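You operate a simulated robot arm through the tools that you are given. There is no shell and no other tool. Be economical: measure what you need, move in short steps, check, and stop when the job is done.

Carry out the task below with a simulated robot arm. There is one attempt and no reset: what you move stays moved.

JOB
Unlock the press and fill it with water to the 40 ml mark.
Fine: turn the orange knob free, open the fill knob before you wind out, shut it after. Draw no air, spill nothing; leave the other knobs alone.

The check looks at the end state, three seconds after you hand in, the way a careful person would. Anything else that was tipped, shoved, dropped, spilled or broken makes it a failure.

ROBOT AND FRAMES
A 7-joint arm with a two-finger parallel gripper, fixed in place. Base frame: the origin is at the foot of the arm, x ahead of it, y to its left, z up. Units: cm, degrees, N and s.
With the tool pointing down near the work surface it reaches from about 32 to 78 cm from the base axis. Its first joint turns from -166.0 to 166.0 degrees. Payload 3.91 kg.
Tool frame: the origin (TCP) lies between the finger pads and is the grasp point; the fingertips stand 3 cm ahead of it; z points along the fingers, y is the line along which they close. Largest opening 11 cm; finger width 2, thickness 1; the body of the gripper, 4.8 by 11.2 cm, starts 5.5 cm behind the TCP.
Orientation is told as [roll, pitch, yaw] about the base's x, y, z axes, in that order, counted from this pose: with the fingers straight down and closing along the base's y, the tool's x points along the base's -x, its y along +y and its z along -z.

CONTROLS
- The arm moves only by the tool send_rows. Its argument "commands" is a list of rows, each a list of 3 entries, a list of its own where there are three numbers: the shift along the tool's x, y, z in cm, then the turn, a rotation vector about the tool's x, y, z in degrees, then the closure, from 0 (fully open) to 1 (shut). In form: [[[dx, dy, dz], [rx, ry, rz], fingers], ...]. A call has 1 to 10 rows; each row is the pose to reach, as a shift and turn from the pose commanded when the call began, along the tool's axes at that moment. A row lasts 0.2 s, in which the tool goes at most 5 cm and 8.6 degrees; a call with a longer step from one row to the next is refused whole, and so is a gripper value outside its range. A pose out of reach is approached as far as the arm can. The call stops where the force on the tool passes 40 N (or 10 N more than at its start, if that is more) or the arm is blocked; 0.2 s more then pass. The fingers move at their own pace (about 15.3 cm/s each) and stop on an object; they squeeze with about 22 N. The grip force told is the motor's: it shows also when the fingers shut on nothing. Time passes only in rows, and 0.2 s behind the last, so rows that repeat a pose let the fingers close. It gives the time, the measured TCP pose, the force on the tool (base axes), the opening and the grip force at its end, in the units of the frame above (readings bear some noise), with the torque about the TCP (base axes, N m) and any sound that the robot's microphone picked up, and new pictures: "show" is both (left out), scene, wrist or none.
- Cameras (640 x 400 px; columns grow to the right, rows downward): "scene" is fixed at [40.84, -49.77, 172.29]; the picture's right is [1.00, -0.07, 0.00], its down [-0.04, -0.59, -0.81] and it looks along [0.06, 0.80, -0.59] (base axes); focal length 370 px, centre (320, 200). "wrist" rides on the gripper at [7.7, 0.7, -11.4] in the tool frame; the picture's right is [-0.09, 1.00, 0.00], its down [-0.80, -0.07, -0.59] and it looks along [-0.59, -0.05, 0.80] (tool axes); focal length 270 px, centre (320, 200). There is no depth. A picture from a camera that has moved, and an enlarged one, comes with that camera's place and axes in the base frame and with its lens. The place of the scene camera against the robot may be out by one fixed shift of up to 1.2 cm in any direction.
- move_column(by): slides the trunk up (or, below 0, down) by that many cm; the arm rides with it, the base frame stays. It gives what a move gives, with no picture.
- enlarge(camera, box): a new picture of the part [left, top, right, bottom] of that camera's present view, enlarged. No time passes.
- hand_in(): hands the job in; it is judged then, once.

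Go step by step. Nothing tells you positions but the pictures and the camera data: compare them with the known pose of the tool, close in by small moves and look again before you grip or let go. The budget is 120 turns and 200 pictures, counting those below and the enlarged ones. Unless the task says otherwise, let go and move clear before handing in, and close with one line.

The tools are called after "Emit:" as name(argument=value, ...) on one line, values as JSON. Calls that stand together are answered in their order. send_rows: Moves the arm, as the interface text tells. Its arguments: {"type":"object","properties":{"commands":{"type":"array","items":{"type":"array"}},"show":{"type":"string","enum":["both","scene","wrist","none"]}},"required":["commands"]} The other tools are called the same way: move_column (by) slides the trunk up or down; enlarge (camera, box) takes an enlarged picture of a part of a camera's view; hand_in () hands the job in.

At the start:

```text
t: 0.0
ee_pos: [30.88, 25.12, 135.68]
orientation: [0.0, 0.0, 0.0]
force: [0.0, 0.4, 0.3]
wrist_torque: [0.01, 0.02, 0.0]
width: 11.0
grasp_force: 0.1
trunk travel left (down, up): [-57.5, 3.5]
```

scene: 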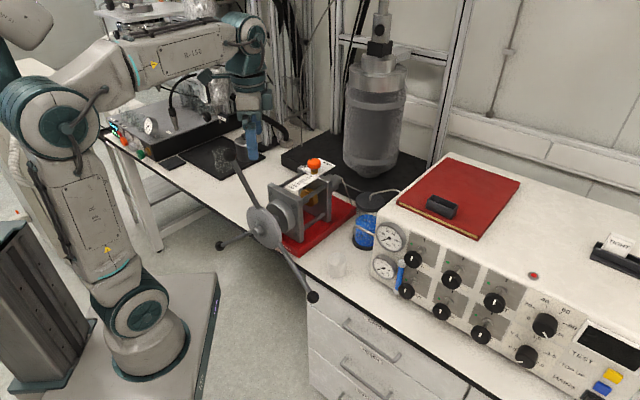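
wrist: 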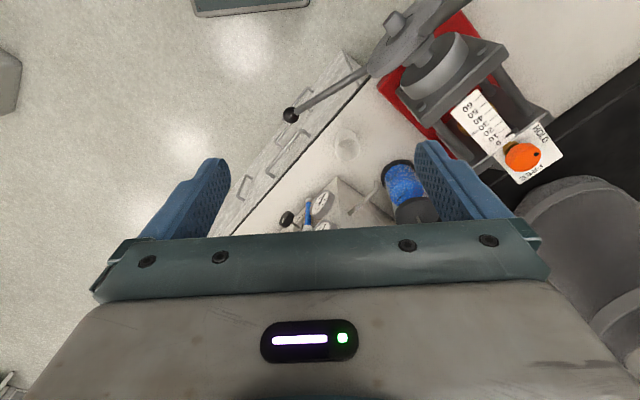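

I see a screw press with a spoked wheel, an orange knob with a HOLD label, a scale, and a console with black knobs and blue levers. I'll enlarge these parts first to identify everything.

Emit:
enlarge(camera="scene", box=[200, 130, 380, 310])

Emit:
enlarge(camera="scene", box=[340, 180, 520, 330])

Emit:
enlarge(camera="wrist", box=[360, 0, 600, 200])

Emit:
enlarge(camera="scene", box=[480, 200, 640, 400])

```text
2.22 times, centred on (290, 220) of scene
camera zoom: at [40.84, -49.77, 172.29], right [1.0, -0.07, 0.0], down [-0.04, -0.59, -0.81], along [0.06, 0.8, -0.59], focal length 823 px, centre (387, 156)
```

zoom: 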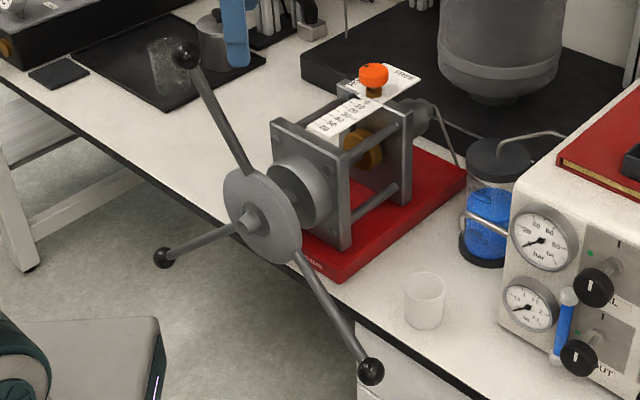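

```text
2.67 times, centred on (430, 255) of scene
camera zoom: at [40.84, -49.77, 172.29], right [1.0, -0.07, 0.0], down [-0.04, -0.59, -0.81], along [0.06, 0.8, -0.59], focal length 988 px, centre (27, 53)
```

zoom: 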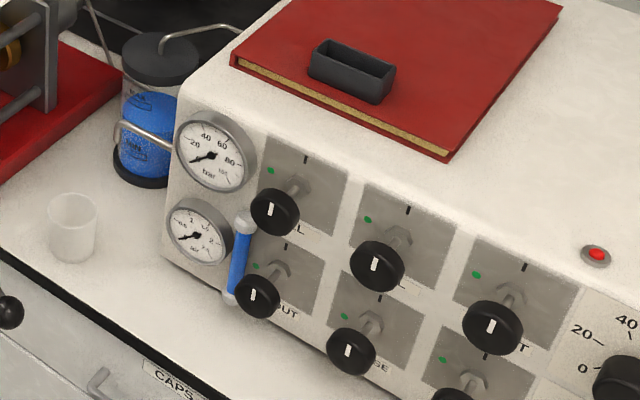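

```text
2.00 times, centred on (480, 100) of wrist
camera zoom: at [23.13, 25.83, 147.24], right [0.09, 1.0, 0.0], down [0.8, -0.07, 0.59], along [0.59, -0.05, -0.8], focal length 541 px, centre (0, 400)
```

zoom: 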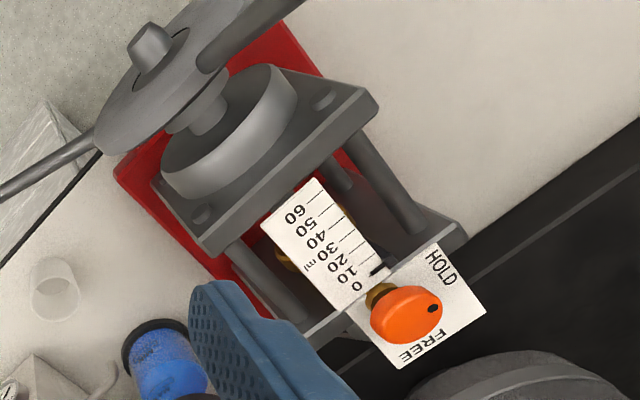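

```text
2.00 times, centred on (560, 300) of scene
camera zoom: at [40.84, -49.77, 172.29], right [1.0, -0.07, 0.0], down [-0.04, -0.59, -0.81], along [0.06, 0.8, -0.59], focal length 741 px, centre (-160, 0)
```

zoom: 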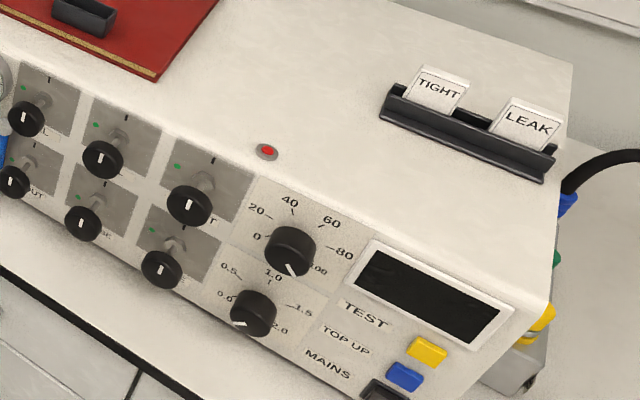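

The press's orange knob is near (46.7, 57.3, 108) and points to HOLD. The wheel hub is near (27.5, 36.5, 99.5), and the console is around x = 71, y = 19. Next I'll move the wrist camera closer to the console to read its labels.

Emit:
send_rows(commands=[[[-4, -2, 1], [0, 0, 0], 0], [[-8, -4, 2], [0, 0, 0], 0], [[-12, -6, 3], [0, 0, 0], 0], [[-16, -8, 4], [0, 0, 0], 0], [[-19, -10, 5], [0, 0, 0], 0]])

```text
t: 1.2
ee_pos: [50.24, 15.31, 130.45]
orientation: [0.0, 0.1, 0.0]
force: [-0.8, -0.1, -0.2]
wrist_torque: [-0.02, 0.05, 0.01]
width: 11.01
grasp_force: 0.1
trunk travel left (down, up): [-57.5, 3.5]
camera wrist: at [42.4, 15.96, 142.07], right [0.09, 1.0, 0.0], down [0.8, -0.07, 0.59], along [0.59, -0.05, -0.8], focal length 270 px, centre (320, 200)
```

scene: 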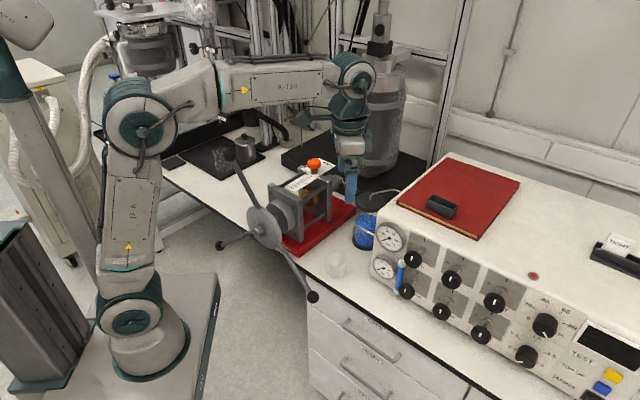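
wrist: 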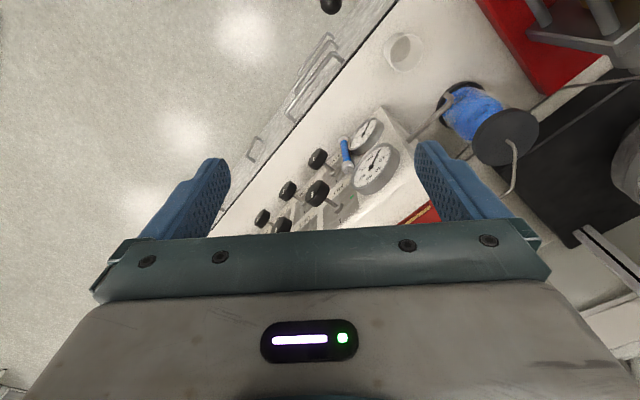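

The wrist picture is upside down relative to the bench, and the console faces roughly (-x, -y). I'll try stronger scene zooms on the labels before moving again.

Emit:
enlarge(camera="scene", box=[395, 230, 475, 280])

Emit:
enlarge(camera="scene", box=[395, 270, 523, 350])

Emit:
enlarge(camera="wrist", box=[240, 100, 440, 240])

```text
8.00 times, centred on (435, 255) of scene
camera zoom: at [40.84, -49.77, 172.29], right [1.0, -0.07, 0.0], down [-0.04, -0.59, -0.81], along [0.06, 0.8, -0.59], focal length 2964 px, centre (-600, -240)
```

zoom: 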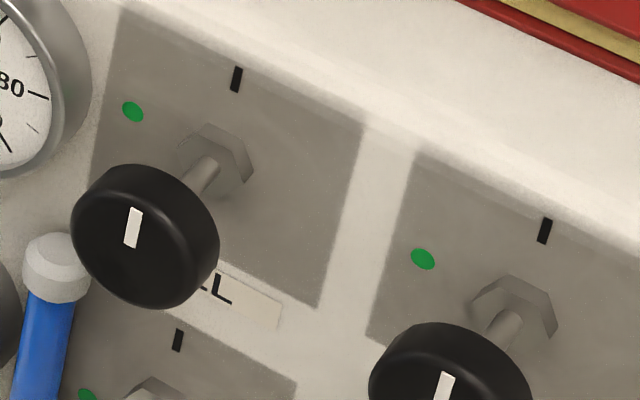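

```text
5.00 times, centred on (459, 310) of scene
camera zoom: at [40.84, -49.77, 172.29], right [1.0, -0.07, 0.0], down [-0.04, -0.59, -0.81], along [0.06, 0.8, -0.59], focal length 1853 px, centre (-375, -350)
```

zoom: 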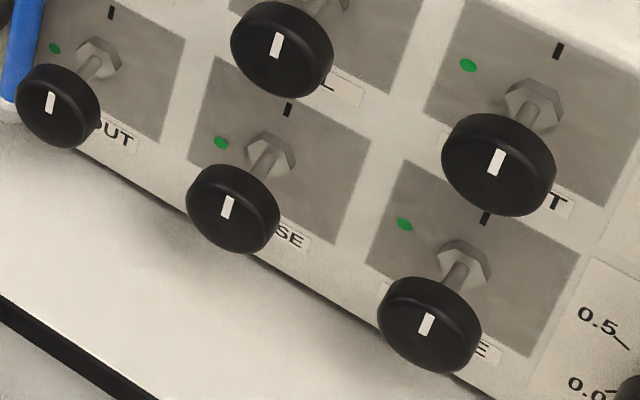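

```text
2.86 times, centred on (340, 170) of wrist
camera zoom: at [42.4, 15.96, 142.07], right [0.09, 1.0, 0.0], down [0.8, -0.07, 0.59], along [0.59, -0.05, -0.8], focal length 772 px, centre (263, 286)
```

zoom: 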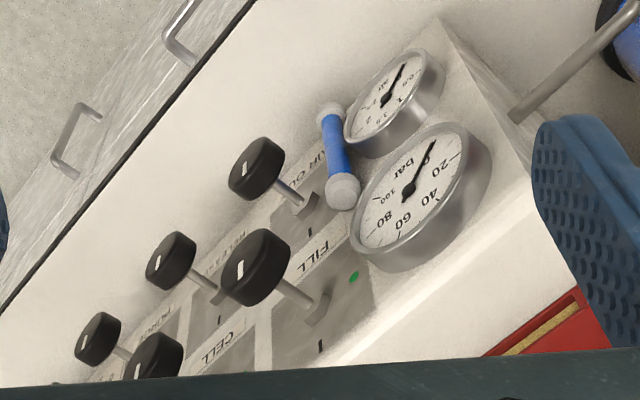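

The top-left valve is FILL. Its black tick (up) is shut and the green dot (left) is open, and its knob sits near (68.3, 12.9, 105). I'll go above the orange knob first.

Emit:
send_rows(commands=[[[0.3, 4, 0], [0, 0, 0], 0], [[0.7, 8, 0], [0, 0, 0], 0], [[1, 12, 0], [0, 0, 0], 0], [[1.4, 16, 1], [0, 0, 0], 0], [[1.8, 20, 2], [0, 0, 0], 0], [[2.1, 24, 3], [0, 0, 0], 0], [[2.5, 28, 4], [0, 0, 0], 0], [[2.9, 32, 5], [0, 0, 0], 0], [[3.2, 36, 6], [0, 0, 0], 0], [[3.5, 40, 7], [0, 0, 0], 0]])

```text
t: 3.4
ee_pos: [45.53, 53.32, 123.83]
orientation: [0.0, 0.1, 0.1]
force: [0.2, 0.2, -0.5]
wrist_torque: [0.0, 0.0, 0.0]
width: 11.01
grasp_force: 0.1
out of reach, approached as far as the arm can: row 10
trunk travel left (down, up): [-57.5, 3.5]
camera wrist: at [37.66, 53.93, 135.33], right [0.09, 1.0, 0.0], down [0.8, -0.07, 0.59], along [0.59, -0.05, -0.8], focal length 270 px, centre (320, 200)
```

scene: 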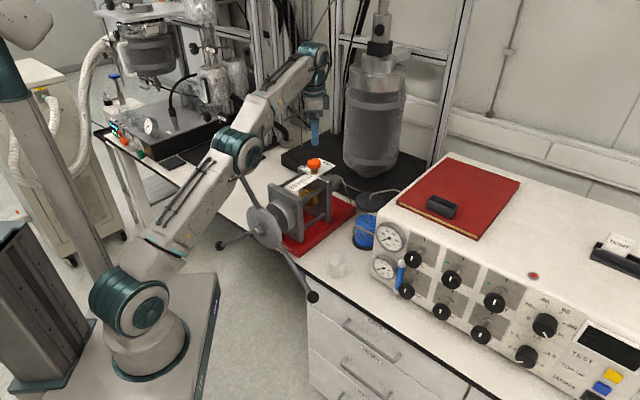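
wrist: 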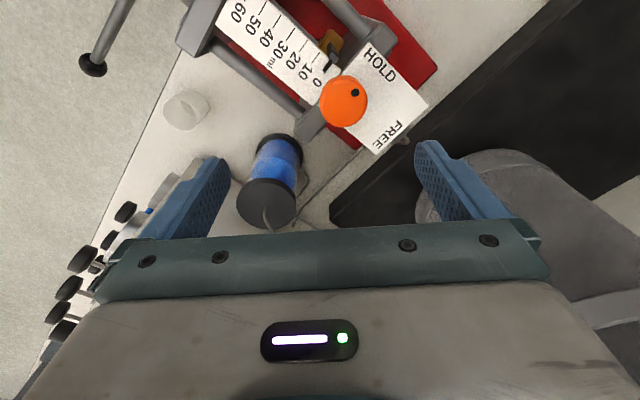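

The arm hit its reach limit here, so the trunk is placed awkwardly. The orange head now looks to be at about (45.4, 55.4, 109.5), and I'll zoom in on it.

Emit:
enlarge(camera="wrist", box=[200, 0, 450, 156])

Emit:
enlarge(camera="wrist", box=[290, 40, 440, 150])

```text
2.56 times, centred on (325, 78) of wrist
camera zoom: at [37.66, 53.93, 135.33], right [0.09, 1.0, 0.0], down [0.8, -0.07, 0.59], along [0.59, -0.05, -0.8], focal length 692 px, centre (307, 512)
```

zoom: 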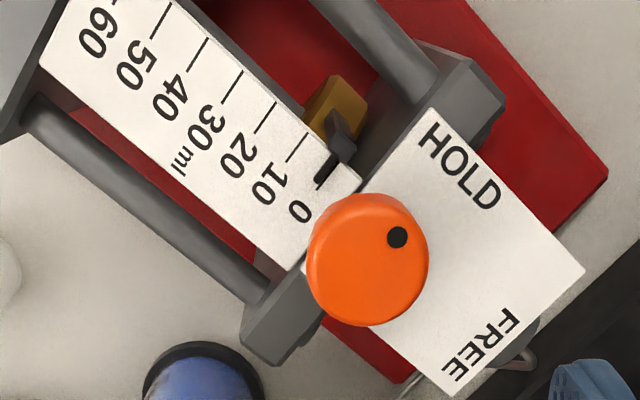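

```text
3.64 times, centred on (365, 95) of wrist
camera zoom: at [37.66, 53.93, 135.33], right [0.09, 1.0, 0.0], down [0.8, -0.07, 0.59], along [0.59, -0.05, -0.8], focal length 983 px, centre (156, 582)
```

zoom: 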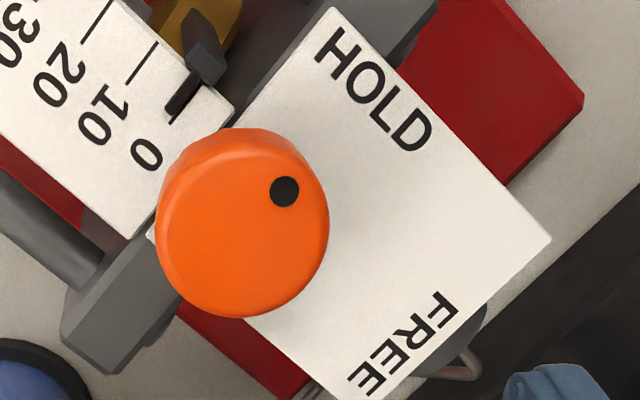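

The dot points to HOLD, and FREE is about 85-90° clockwise seen from above. The volume pointer is at 0. I'll move right above the knob at a moderate height and check alignment.

Emit:
send_rows(commands=[[[0, 0, 4], [0, 0, 0], 0], [[0, 1, 7.5], [0, 0, 0], 0], [[0.1, 2.1, 7.5], [0, 0, 0], 0], [[0.1, 2.1, 7.5], [0, 0, 0], 0]])

```text
t: 4.4
ee_pos: [45.35, 55.25, 116.09]
orientation: [0.0, 0.0, 0.0]
force: [0.1, 0.5, 0.1]
wrist_torque: [0.02, -0.01, -0.01]
width: 10.98
grasp_force: 0.1
trunk travel left (down, up): [-57.5, 3.5]
camera wrist: at [37.62, 55.95, 127.61], right [0.09, 1.0, 0.0], down [0.8, -0.07, 0.59], along [0.59, -0.05, -0.8], focal length 270 px, centre (320, 200)
```

scene: 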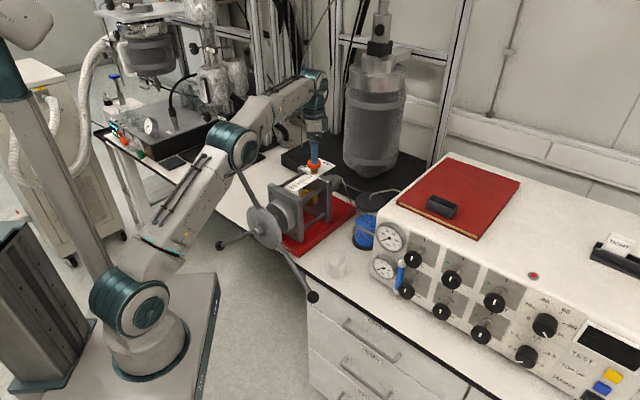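
wrist: 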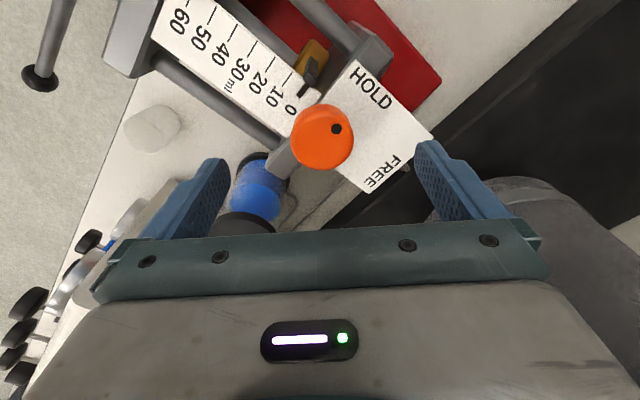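

I'm aligned within about 2 mm. Next I descend to TCP z ≈ 110.2 and close on the knob.

Emit:
send_rows(commands=[[[0, 0.1, 3], [0, 0, 0], 0], [[0, 0.1, 5.5], [0, 0, 0], 0], [[0, 0.1, 5.9], [0, 0, 0], 0.2], [[0, 0.1, 5.9], [0, 0, 0], 0.5], [[0, 0.1, 5.9], [0, 0, 0], 0.7], [[0, 0.1, 5.9], [0, 0, 0], 0.7]])

```text
t: 5.8
ee_pos: [45.31, 55.35, 110.19]
orientation: [0.0, -0.1, 0.0]
force: [2.0, 5.1, 1.1]
wrist_torque: [0.49, 0.07, -0.01]
width: 4.33
grasp_force: 45.4
trunk travel left (down, up): [-57.5, 3.5]
camera wrist: at [37.53, 56.06, 121.76], right [0.09, 1.0, 0.0], down [0.8, -0.07, 0.59], along [0.59, -0.05, -0.8], focal length 270 px, centre (320, 200)
```

scene: 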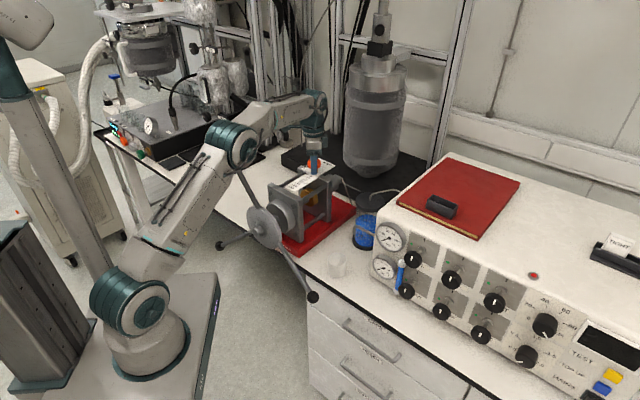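
wrist: 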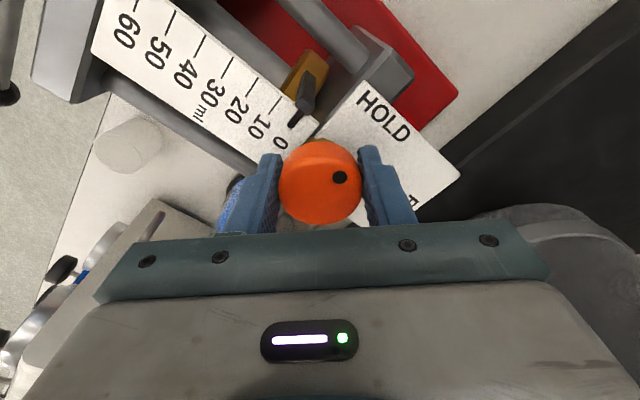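

The knob is gripped at 4.33 cm. I'll turn it clockwise seen from above (+rz) toward FREE.

Emit:
send_rows(commands=[[[0, 0.1, 0], [0, 0, 8], 0.7], [[0, 0.1, 0], [0, 0, 16], 0.7], [[0, 0.1, 0], [0, 0, 24], 0.7], [[0, 0.1, 0], [0, 0, 32], 0.7], [[0, 0.1, 0], [0, 0, 40], 0.7], [[0, 0.1, 0], [0, 0, 48], 0.7], [[0, 0.1, 0], [0, 0, 56], 0.7], [[0, 0.1, 0], [0, 0, 64], 0.7], [[0, 0.1, 0], [0, 0, 72], 0.7], [[0, 0.1, 0], [0, 0, 80], 0.7]])

```text
t: 8.0
ee_pos: [45.5, 55.63, 110.21]
orientation: [0.1, 0.0, -80.3]
force: [18.9, 20.3, 16.4]
wrist_torque: [-0.76, -0.12, 0.06]
width: 4.33
grasp_force: 45.0
trunk travel left (down, up): [-57.5, 3.5]
camera wrist: at [44.76, 63.31, 121.76], right [1.0, 0.08, 0.0], down [0.06, -0.8, 0.59], along [0.05, -0.59, -0.8], focal length 270 px, centre (320, 200)
```

scene: 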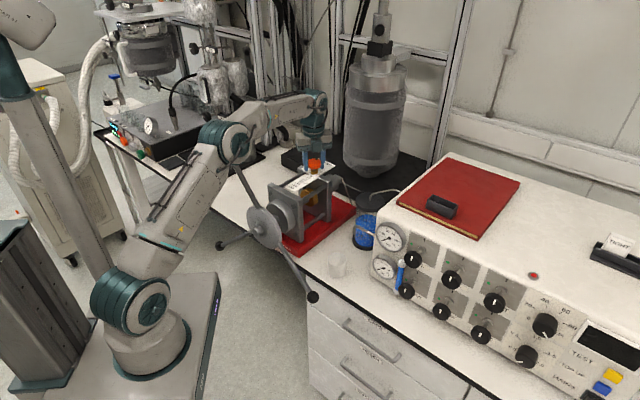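
wrist: 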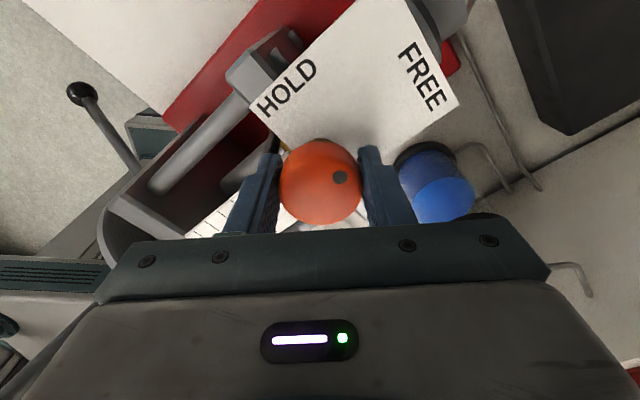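

The knob has turned with the gripper about 80°. I'll ease off the side load and go the last few degrees, watching torque.

Emit:
send_rows(commands=[[[-0.15, -0.17, 0], [0, 0, 0], 0.7], [[-0.15, -0.17, 0], [0, 0, 4], 0.7], [[-0.15, -0.17, 0], [0, 0, 9], 0.7]], show="wrist")

```text
t: 8.8
ee_pos: [45.7, 55.63, 110.33]
orientation: [0.2, 0.1, -89.2]
force: [31.2, 22.6, 16.7]
wrist_torque: [-0.14, -0.17, 0.07]
width: 4.35
grasp_force: 44.8
trunk travel left (down, up): [-57.5, 3.5]
camera wrist: at [45.99, 63.29, 121.76], right [1.0, -0.07, 0.0], down [-0.06, -0.8, 0.59], along [-0.04, -0.59, -0.81], focal length 270 px, centre (320, 200)
```

wrist: 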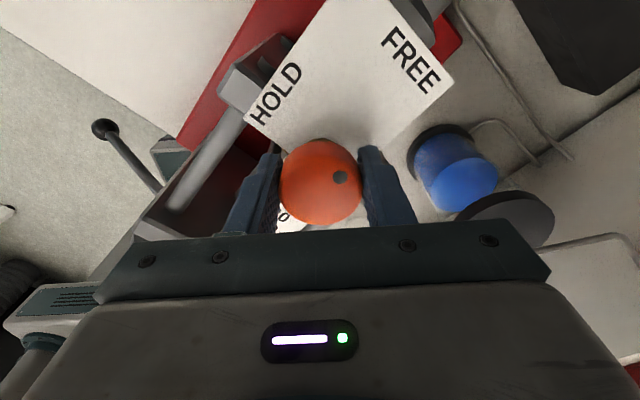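

The side load means the knob centre is slightly further in +x/+y than I commanded. I'll ease that way, release, rise and look.

Emit:
send_rows(commands=[[[0.2, 0.3, 0], [0, 0, 0], 0.7], [[0.3, 0.45, 0], [0, 0, 0], 0.7], [[0.3, 0.45, 0], [0, 0, 0], 0.3], [[0.3, 0.45, 0], [0, 0, 0], 0], [[0.3, 0.45, 0], [0, 0, 0], 0], [[0.3, 0.45, -4], [0, 0, 0], 0], [[0.3, 0.45, -8], [0, 0, 0], 0]], show="wrist")

Emit:
enlarge(camera="wrist", box=[230, 20, 430, 160])

```text
t: 10.4
ee_pos: [45.57, 55.67, 118.37]
orientation: [0.1, 0.0, -89.0]
force: [-0.2, -0.1, 0.7]
wrist_torque: [-0.02, -0.01, 0.04]
width: 11.0
grasp_force: 0.1
trunk travel left (down, up): [-57.5, 3.5]
camera wrist: at [46.11, 63.38, 129.86], right [1.0, -0.07, 0.0], down [-0.06, -0.8, 0.6], along [-0.04, -0.59, -0.8], focal length 270 px, centre (320, 200)
```

wrist: 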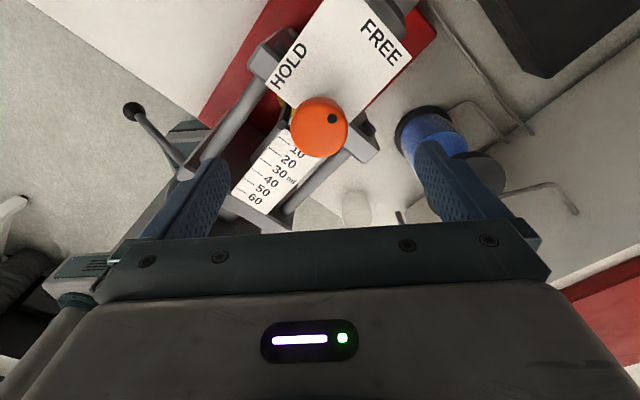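

```text
2.86 times, centred on (330, 90) of wrist
camera zoom: at [46.11, 63.38, 129.86], right [1.0, -0.07, 0.0], down [-0.06, -0.8, 0.6], along [-0.04, -0.59, -0.8], focal length 772 px, centre (291, 514)
```

zoom: 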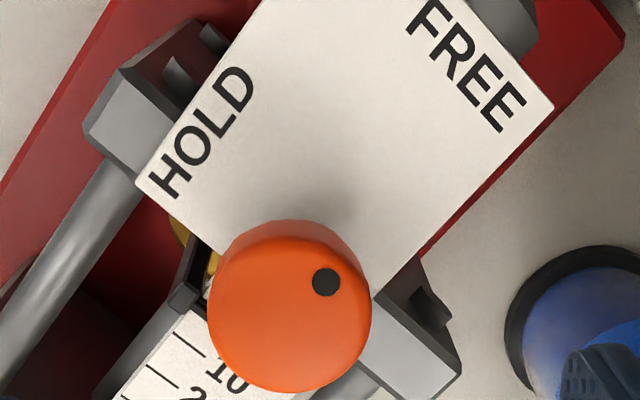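

The orange knob's dot now points at FREE, a clean 90° turn. Next I'll move over to the front of the console at a safe height.

Emit:
send_rows(commands=[[[-4.8, 0.8, -1], [0, 0, 0], 0], [[-9.6, 1.6, -2], [0, 0, 0], 0], [[-14.4, 2.4, -3], [0, 0, 0], 0], [[-19.2, 3.2, -4], [0, 0, 0], 0], [[-24, 4, -4], [0, 0, 0], 0], [[-28.8, 4.8, -4], [0, 0, 0], 0], [[-33.6, 5.6, -4], [0, 0, 0], 0], [[-38.4, 6.4, -4], [0, 0, 0], 0], [[-43.2, 7.2, -4], [0, 0, 0], 0], [[-48, 8, -4], [0, 0, 0], 0]], show="none")

Emit:
send_rows(commands=[[[0, 0, 0], [0, 0, 8.5], 0], [[0, 0, 0], [0, 0, 17], 0], [[0, 0, 0], [0, 0, 25], 0], [[0, 0, 0], [0, 0, 33], 0], [[0, 0, 0], [0, 0, 41], 0], [[0, 0, 0], [0, 0, 45], 0]], show="none")

```text
t: 12.6
ee_pos: [54.12, 7.47, 122.38]
orientation: [0.0, 0.0, -89.0]
force: [-0.1, 0.2, 0.7]
wrist_torque: [0.01, 0.01, 0.03]
width: 11.02
grasp_force: 0.0
trunk travel left (down, up): [-57.5, 3.5]
```

```text
t: 14.0
ee_pos: [54.32, 7.88, 122.48]
orientation: [-0.1, 0.0, -134.2]
force: [0.5, 0.1, 0.0]
wrist_torque: [0.01, 0.0, 0.0]
width: 10.99
grasp_force: 0.0
trunk travel left (down, up): [-57.5, 3.5]
```

The yaw is now right for the console. I'll pitch the tool up to point along the console's inward normal.

Emit:
send_rows(commands=[[[0, 0, 0], [0, 8, 0], 0], [[0, 0, 0], [0, 16, 0], 0], [[0, 0, 0], [0, 24, 0], 0], [[0, 0, 0], [0, 32, 0], 0], [[0, 0, 0], [0, 40, 0], 0], [[0, 0, 0], [0, 48, 0], 0], [[0, 0, 0], [0, 56, 0], 0], [[0, 0, 0], [0, 64, 0], 0], [[0, 0, 0], [0, 72, 0], 0], [[0, 0, 0], [0, 80, 0], 0]])

```text
t: 16.2
ee_pos: [54.44, 7.59, 122.38]
orientation: [0.1, 80.0, -133.9]
force: [0.0, -0.4, 0.8]
wrist_torque: [0.02, 0.01, 0.0]
width: 10.97
grasp_force: 0.1
trunk travel left (down, up): [-57.5, 3.5]
camera wrist: at [47.92, 0.04, 131.94], right [0.71, -0.7, -0.09], down [-0.55, -0.47, -0.69], along [0.44, 0.53, -0.72], focal length 270 px, centre (320, 200)
```

scene: 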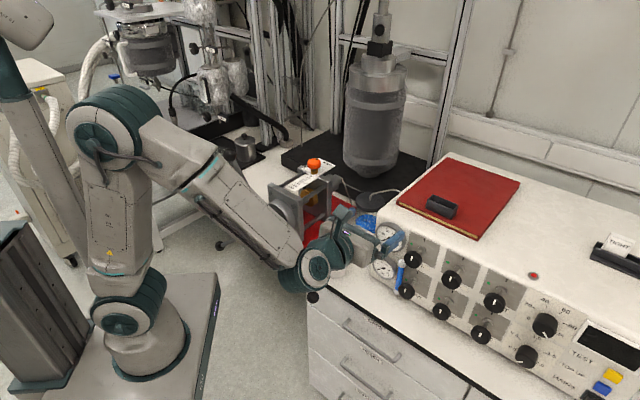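
wrist: 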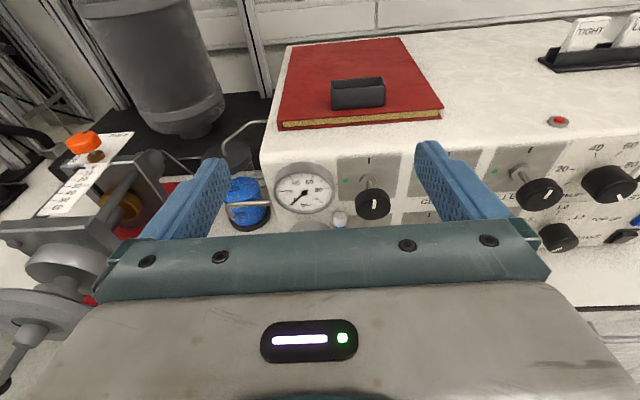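

FILL triangulates to (67.0, 13.1, 107.0). I'll go to a 10 cm standoff in front of it, level out, and part-close the fingers.

Emit:
send_rows(commands=[[[-4, 1.4, 1.4], [0, 3, 0], 0.3], [[-8, 2.8, 2.8], [0, 6, 0], 0.3], [[-12, 4.2, 4.2], [0, 10, 0], 0.3], [[-14.7, 5.28, 5.2], [0, 10, 0], 0.3], [[-14.7, 5.28, 5.2], [0, 10, 0], 0.3]])

```text
t: 17.4
ee_pos: [60.08, 5.79, 106.92]
orientation: [138.5, 89.9, 4.5]
force: [-0.4, -0.8, 0.3]
wrist_torque: [-0.01, 0.01, 0.01]
width: 7.71
grasp_force: 0.1
trunk travel left (down, up): [-57.5, 3.5]
camera wrist: at [52.39, -2.93, 114.65], right [0.72, -0.69, -0.09], down [-0.46, -0.38, -0.8], along [0.52, 0.61, -0.59], focal length 270 px, centre (320, 200)
```

scene: 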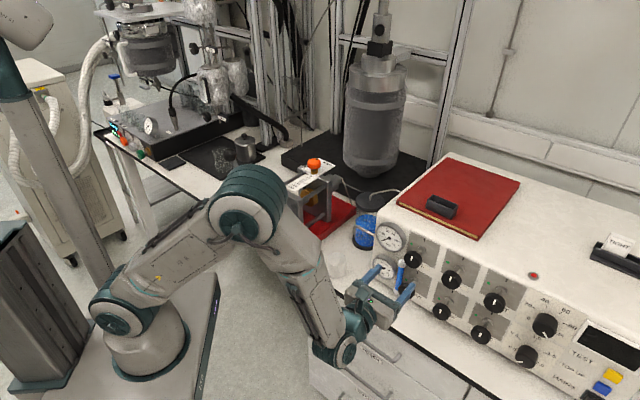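
wrist: 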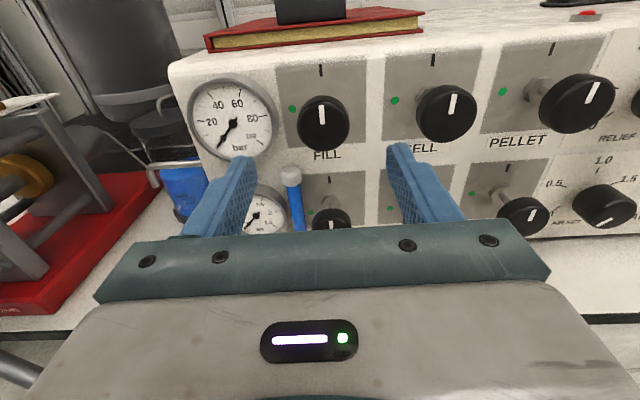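

Alignment is good: FILL is on the tool axis about 10 cm ahead. I'll advance with the fingers at about 6 cm to clear the gauge, then grip.

Emit:
send_rows(commands=[[[0, 0, 3], [0, 0, 0], 0.45], [[0, 0, 6], [0, 0, 0], 0.45], [[0, -0.05, 8], [0, 0, 0], 0.45]], show="wrist")

```text
t: 18.2
ee_pos: [65.51, 11.64, 106.84]
orientation: [0.0, 90.0, -134.0]
force: [0.4, 0.1, 0.8]
wrist_torque: [-0.02, 0.04, -0.02]
width: 6.04
grasp_force: 0.0
trunk travel left (down, up): [-57.5, 3.5]
camera wrist: at [57.95, 2.92, 114.61], right [0.72, -0.69, -0.09], down [-0.46, -0.38, -0.8], along [0.52, 0.61, -0.59], focal length 270 px, centre (320, 200)
```

wrist: 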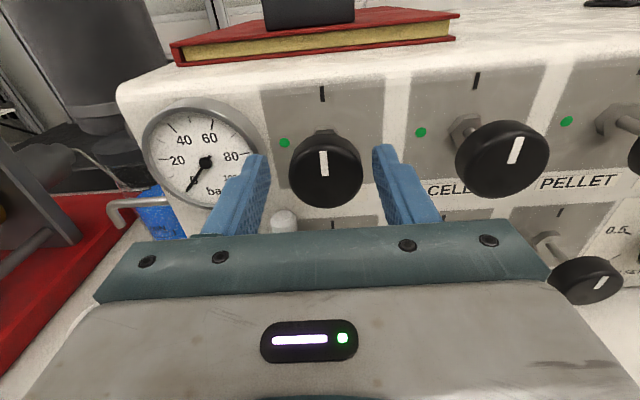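

The knob is centred between the fingers. I'll advance about 2 cm more and close.

Emit:
send_rows(commands=[[[-0.15, 0.1, 1], [0, 0, 0], 0.45], [[-0.15, 0.1, 2.1], [0, 0, 0], 0.45], [[-0.15, 0.1, 2.1], [0, 0, 0], 0.7], [[-0.15, 0.1, 2.1], [0, 0, 0], 0.7], [[-0.15, 0.1, 2.1], [0, 0, 0], 0.7]], show="wrist")

```text
t: 19.4
ee_pos: [67.17, 12.94, 106.93]
orientation: [178.0, 90.0, 43.9]
force: [2.4, -1.7, 1.5]
wrist_torque: [0.14, -0.17, -1.24]
width: 4.4
grasp_force: 45.3
trunk travel left (down, up): [-57.5, 3.5]
camera wrist: at [59.51, 4.15, 114.5], right [0.71, -0.69, -0.09], down [-0.46, -0.38, -0.8], along [0.52, 0.61, -0.59], focal length 270 px, centre (320, 200)
```

wrist: 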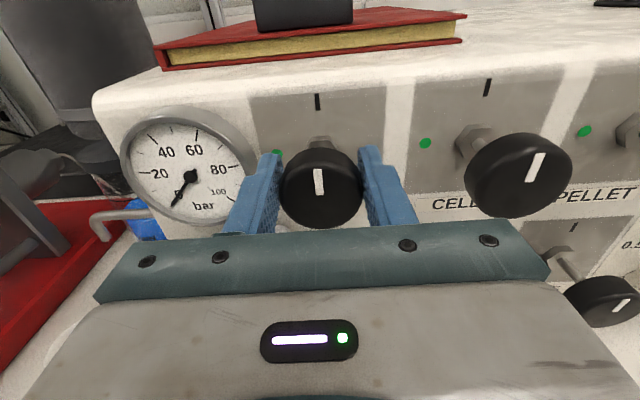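

The FILL knob is gripped. I'll turn it counter-clockwise, 40° first, and check.

Emit:
send_rows(commands=[[[0, 0, 0], [0, 0, -8], 0.7], [[0, 0, 0], [0, 0, -16], 0.7], [[0, 0, 0], [0, 0, -24], 0.7], [[0, 0, 0], [0, 0, -32], 0.7], [[0, 0, 0], [0, 0, -40], 0.7]], show="wrist")

```text
t: 20.6
ee_pos: [66.88, 13.17, 106.71]
orientation: [89.6, 50.1, -44.2]
force: [-14.4, -5.0, -11.3]
wrist_torque: [-0.32, 0.38, -1.28]
width: 4.39
grasp_force: 44.8
trunk travel left (down, up): [-57.5, 3.5]
camera wrist: at [55.63, 7.95, 113.05], right [0.59, -0.57, 0.57], down [-0.08, -0.75, -0.66], along [0.8, 0.34, -0.49], focal length 270 px, centre (320, 200)
```

wrist: 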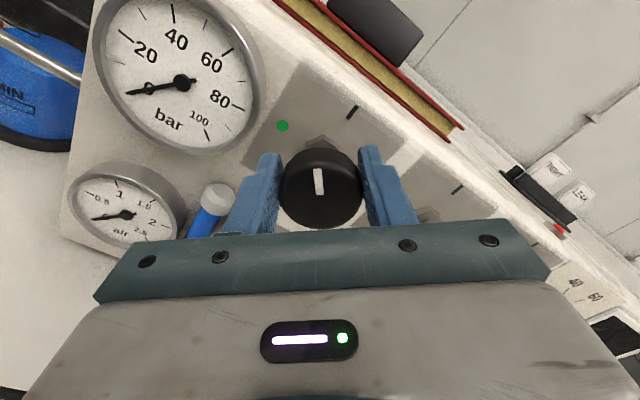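

The pointer is following the gripper. I'll continue the remaining ~50°.

Emit:
send_rows(commands=[[[-0.05, -0.1, -0.1], [0, 0, -8], 0.7], [[-0.05, -0.1, -0.1], [0, 0, -16], 0.7], [[-0.05, -0.1, -0.1], [0, 0, -24], 0.7], [[-0.05, -0.1, -0.1], [0, 0, -32], 0.7], [[-0.05, -0.1, -0.1], [0, 0, -40], 0.7], [[-0.05, -0.1, -0.1], [0, 0, -46], 0.7], [[-0.05, -0.1, -0.1], [0, 0, -50], 0.7]], show="both")

```text
t: 21.8
ee_pos: [66.65, 13.32, 106.36]
orientation: [89.6, 11.5, -43.9]
force: [-3.3, 2.9, -4.6]
wrist_torque: [0.76, -0.75, -0.64]
width: 4.41
grasp_force: 45.3
trunk travel left (down, up): [-57.5, 3.5]
stopped in row 6: the force on the tool passed its limit at 41 N (the readings are from after the stop); the commanded pose is now the measured one
camera wrist: at [53.37, 10.12, 108.68], right [0.21, -0.19, 0.96], down [0.14, -0.96, -0.22], along [0.97, 0.18, -0.18], focal length 270 px, centre (320, 200)
```

scene: 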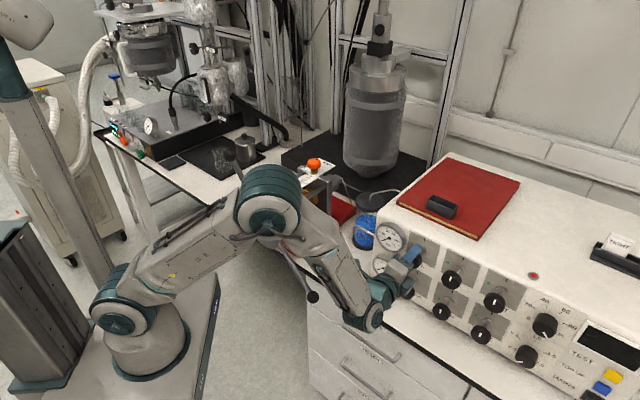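
wrist: 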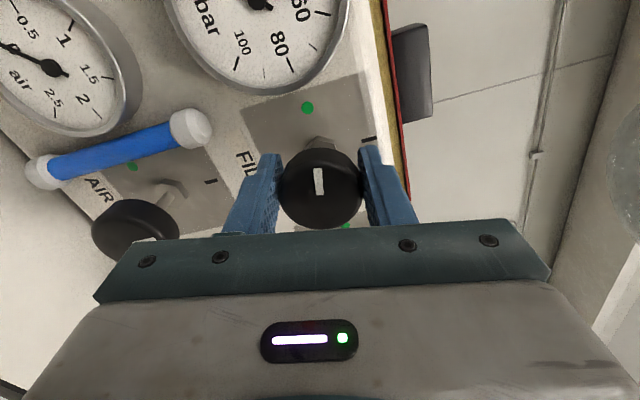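

It's at 78° of 90°, and the stop came from side load. The forces have relaxed, so I'll finish the last 12°.

Emit:
send_rows(commands=[[[0, 0, 0], [0, 0, -4], 0.7], [[0, 0, 0], [0, 0, -8], 0.7], [[0, 0, 0], [0, 0, -12], 0.7], [[0, 0, 0], [0, 0, -12], 0.7]], show="wrist")

```text
t: 22.8
ee_pos: [66.73, 13.31, 106.21]
orientation: [89.4, -0.6, -43.9]
force: [-4.3, 3.8, -12.8]
wrist_torque: [0.51, 0.14, -0.25]
width: 4.38
grasp_force: 45.3
trunk travel left (down, up): [-57.5, 3.5]
camera wrist: at [53.13, 10.33, 106.98], right [0.06, -0.05, 1.0], down [0.17, -0.98, -0.06], along [0.98, 0.17, -0.05], focal length 270 px, centre (320, 200)
```

wrist: 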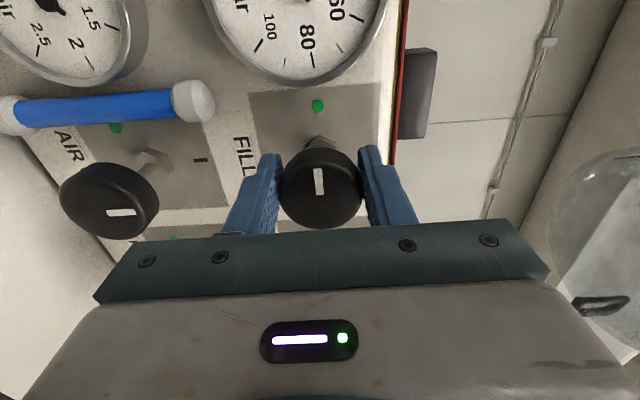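

The FILL pointer is on the green dot. I'll release and back straight out.

Emit:
send_rows(commands=[[[0, 0, 0], [0, 0, 0], 0.45], [[0, 0, 0], [0, 0, 0], 0.45], [[0, 0, -4], [0, 0, 0], 0.45], [[0, 0, -8], [0, 0, 0], 0.45], [[0, 0, -12], [0, 0, 0], 0.45], [[0, 0, -16], [0, 0, 0], 0.45]], show="both")

Emit:
enlarge(camera="scene", box=[370, 220, 450, 280])

Emit:
enlarge(camera="scene", box=[200, 140, 350, 310])

```text
t: 24.2
ee_pos: [55.46, 1.59, 106.63]
orientation: [89.7, -0.7, -43.9]
force: [-1.1, -0.5, 0.2]
wrist_torque: [0.02, -0.01, -0.03]
width: 6.01
grasp_force: 0.0
trunk travel left (down, up): [-57.5, 3.5]
camera wrist: at [41.86, -1.38, 107.42], right [0.06, -0.05, 1.0], down [0.16, -0.98, -0.06], along [0.98, 0.17, -0.05], focal length 270 px, centre (320, 200)
```

scene: 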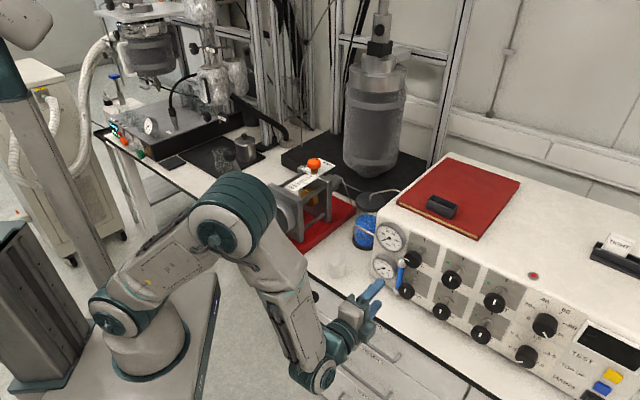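
wrist: 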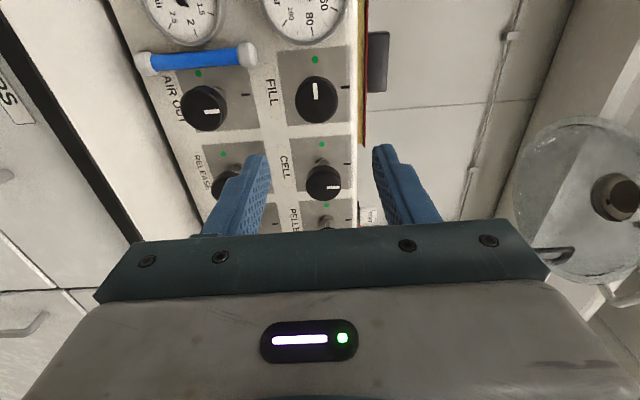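

```text
6.67 times, centred on (410, 250) of scene
camera zoom: at [40.84, -49.77, 172.29], right [1.0, -0.07, 0.0], down [-0.04, -0.59, -0.81], along [0.06, 0.8, -0.59], focal length 2470 px, centre (-280, -133)
```

zoom: 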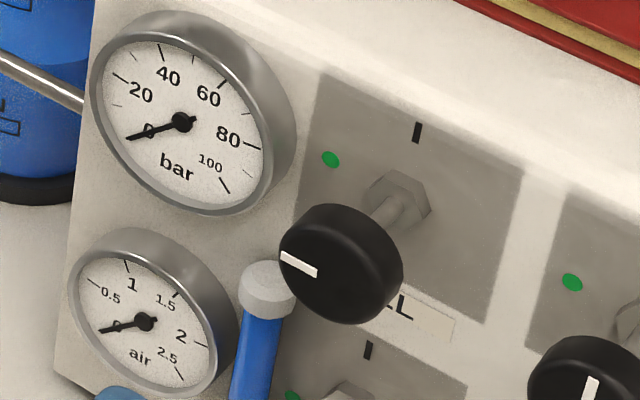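

```text
2.35 times, centred on (275, 225) of scene
camera zoom: at [40.84, -49.77, 172.29], right [1.0, -0.07, 0.0], down [-0.04, -0.59, -0.81], along [0.06, 0.8, -0.59], focal length 872 px, centre (426, 141)
```

zoom: 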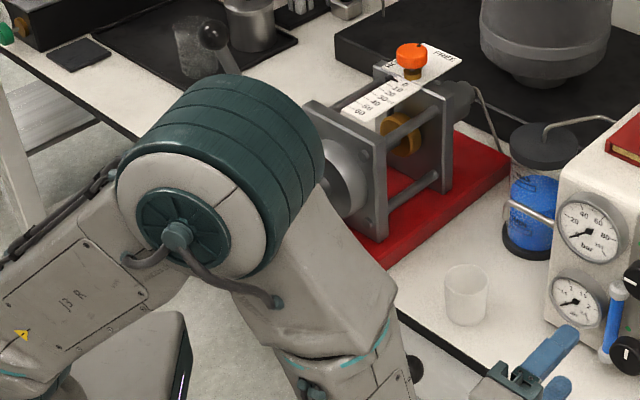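

FILL is open. The wheel faces the robot base closely, so I'll approach it from its right side with a horizontal closed fist pointing about +y. First I'll reorient in free space.

Emit:
send_rows(commands=[[[0.3, 1, -0.5], [0, 0, 8.5], 0.5], [[0.6, 2, -1], [0, 0, 17], 0.6], [[0.9, 3, -1.5], [0, 0, 25.5], 0.8], [[1.2, 4, -2], [0, 0, 34], 1], [[1.5, 5, -2.5], [0, 0, 42.5], 1], [[1.8, 6, -3], [0, 0, 51], 1], [[2.1, 7, -3.5], [0, 0, 59.5], 1], [[2.4, 8, -4], [0, 0, 68], 1], [[2.7, 8.4, -4.5], [0, 0, 76.5], 1], [[2.9, 8.4, -5], [0, 0, 85], 1]], show="none")

Emit:
send_rows(commands=[[[0, 0, 0], [0, 0, 5], 1], [[0, 0, 0], [8, 0, 5], 1], [[0, 0, 0], [16, 0, 5], 1], [[0, 0, 0], [24, 0, 5], 1], [[0, 0, 0], [32, 0, 5], 1], [[0, 0, 0], [40, 0, 5], 1], [[0, 0, 0], [44, 0, 5], 1]])

```text
t: 26.4
ee_pos: [50.04, 0.2, 114.84]
orientation: [85.3, 84.6, -48.7]
force: [-0.1, -0.8, -0.5]
wrist_torque: [-0.01, -0.01, -0.02]
width: 0.0
grasp_force: 22.1
trunk travel left (down, up): [-57.5, 3.5]
```

```text
t: 28.0
ee_pos: [50.03, -0.02, 114.84]
orientation: [-19.1, 87.6, -109.0]
force: [-1.0, -0.3, -0.4]
wrist_torque: [0.0, 0.04, 0.02]
width: 0.0
grasp_force: 22.3
trunk travel left (down, up): [-57.5, 3.5]
camera wrist: at [50.8, -11.11, 123.11], right [0.99, 0.0, -0.1], down [-0.08, -0.63, -0.77], along [-0.06, 0.78, -0.62], focal length 270 px, centre (320, 200)
```

scene: 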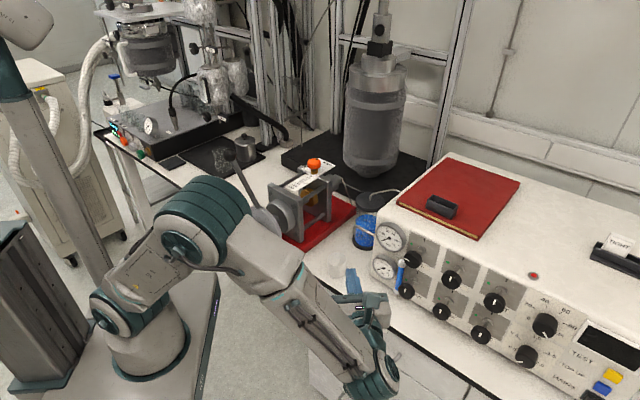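
wrist: 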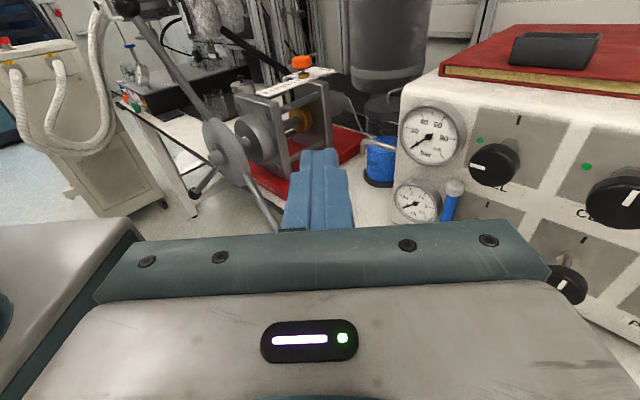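

The arm is reoriented. I'll zoom in on the wheel in this view to fix its geometry.

Emit:
enlarge(camera="wrist", box=[90, 0, 350, 240])

```text
1.67 times, centred on (220, 120) of wrist
camera zoom: at [50.8, -11.11, 123.11], right [0.99, 0.0, -0.1], down [-0.08, -0.63, -0.77], along [-0.06, 0.78, -0.62], focal length 450 px, centre (487, 333)
```

zoom: 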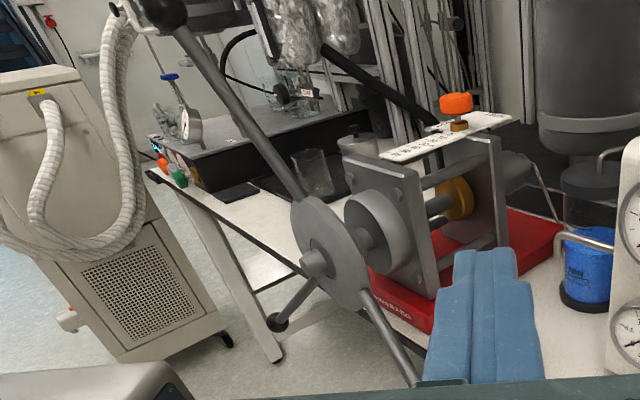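

Estimates: hub ≈ (25-27, 36, 97), ball radius ≈ 27 cm, and the lower-right ball ≈ (42.7, 18.3, 86.8). I'll bring the fist in front of that spoke.

Emit:
send_rows(commands=[[[-4.5, -1, 0], [0, 0, 0], 1], [[-9, -2, 0], [0, 0, 0], 1], [[-13, -3, 0], [0, 0, 0], 1], [[-17, -4, 1], [0, 0, 0], 1], [[-21, -5, 2], [0, 0, 0], 1], [[-25, -6, 3], [0, 0, 0], 1], [[-28, -7, 4], [0, 0, 0], 1]])

```text
t: 29.6
ee_pos: [42.58, 2.85, 86.84]
orientation: [-18.4, 87.5, -108.3]
force: [0.4, 0.6, 0.5]
wrist_torque: [-0.01, 0.01, 0.0]
width: 0.0
grasp_force: 22.0
trunk travel left (down, up): [-57.5, 3.5]
camera wrist: at [43.34, -8.32, 95.11], right [0.99, 0.0, -0.1], down [-0.08, -0.63, -0.77], along [-0.06, 0.78, -0.62], focal length 270 px, centre (320, 200)
```

scene: 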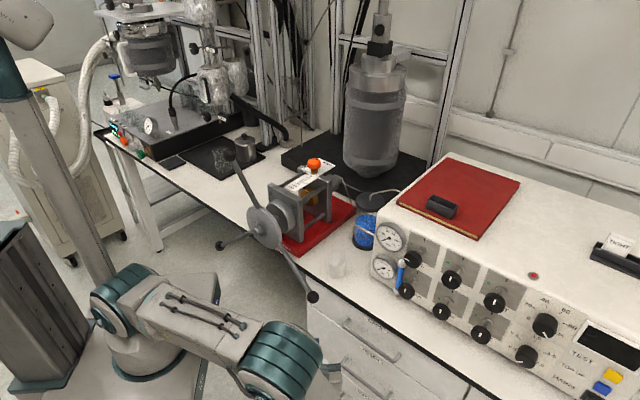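
wrist: 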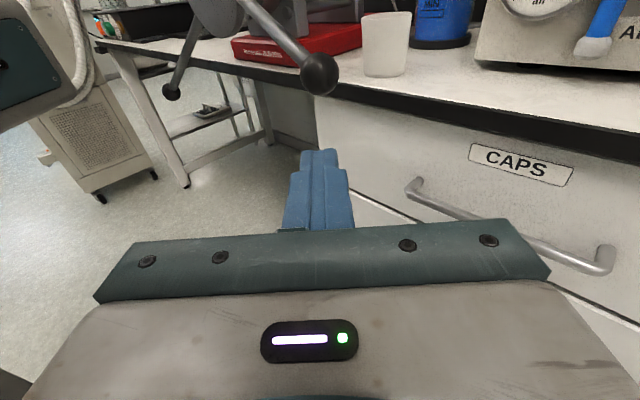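

The view is clear. Ball 3 is at (42.7, 18.3, 88.5), and I'll slide the fist under the spoke just inside the ball.

Emit:
send_rows(commands=[[[-0.8, -3.6, 2], [0, 0, 0], 1], [[-0.8, -3.6, 6.5], [0, 0, 0], 1], [[-0.8, -3.6, 11], [0, 0, 0], 1], [[-0.8, -3.6, 14], [0, 0, 0], 1]], show="wrist")

```text
t: 30.6
ee_pos: [38.93, 16.63, 85.52]
orientation: [-17.9, 87.4, -107.8]
force: [0.3, -0.1, -0.2]
wrist_torque: [0.01, -0.02, -0.03]
width: 0.01
grasp_force: 22.2
trunk travel left (down, up): [-57.5, 3.5]
camera wrist: at [39.73, 5.56, 93.68], right [0.99, 0.0, -0.1], down [-0.08, -0.63, -0.77], along [-0.06, 0.78, -0.62], focal length 270 px, centre (320, 200)
```

wrist: 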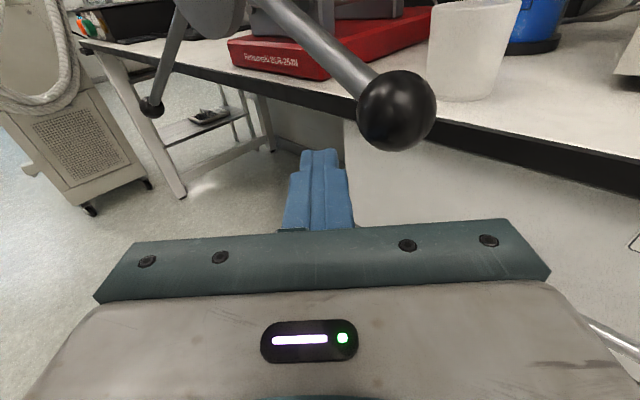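

The fist is under the spoke. I'll slide it forward past the spoke plane, then push it up slowly along the arc and watch force and motion.

Emit:
send_rows(commands=[[[0.1, 0, 2.2], [0, 0, 0], 1], [[0.17, 0, 4.2], [0, 0, 0], 1], [[2, -0.15, 4.15], [0, 0, 0], 1], [[3.1, -0.2, 4.1], [0, 0, 0], 1], [[4.6, 0.15, 3.6], [0, 0, 0], 1], [[6.15, 0.5, 3.2], [0, 0, 0], 1], [[8, 0.7, 2.9], [0, 0, 0], 1], [[9.7, 0.9, 2.6], [0, 0, 0], 1]])

```text
t: 32.4
ee_pos: [39.88, 20.03, 95.03]
orientation: [-18.3, 87.6, -108.2]
force: [-8.0, 0.6, -4.3]
wrist_torque: [-0.01, -0.01, 0.01]
width: 0.0
grasp_force: 21.8
trunk travel left (down, up): [-57.5, 3.5]
camera wrist: at [40.66, 8.8, 103.28], right [0.99, 0.0, -0.1], down [-0.08, -0.63, -0.78], along [-0.06, 0.78, -0.62], focal length 270 px, centre (320, 200)
```

scene: 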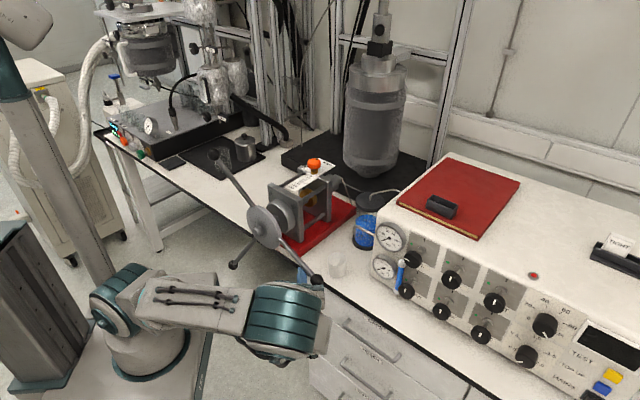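
wrist: 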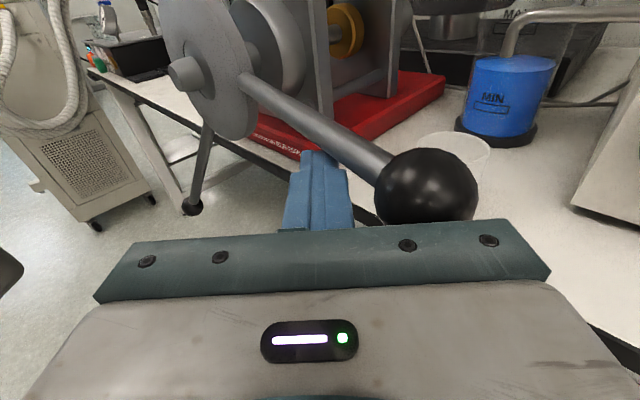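

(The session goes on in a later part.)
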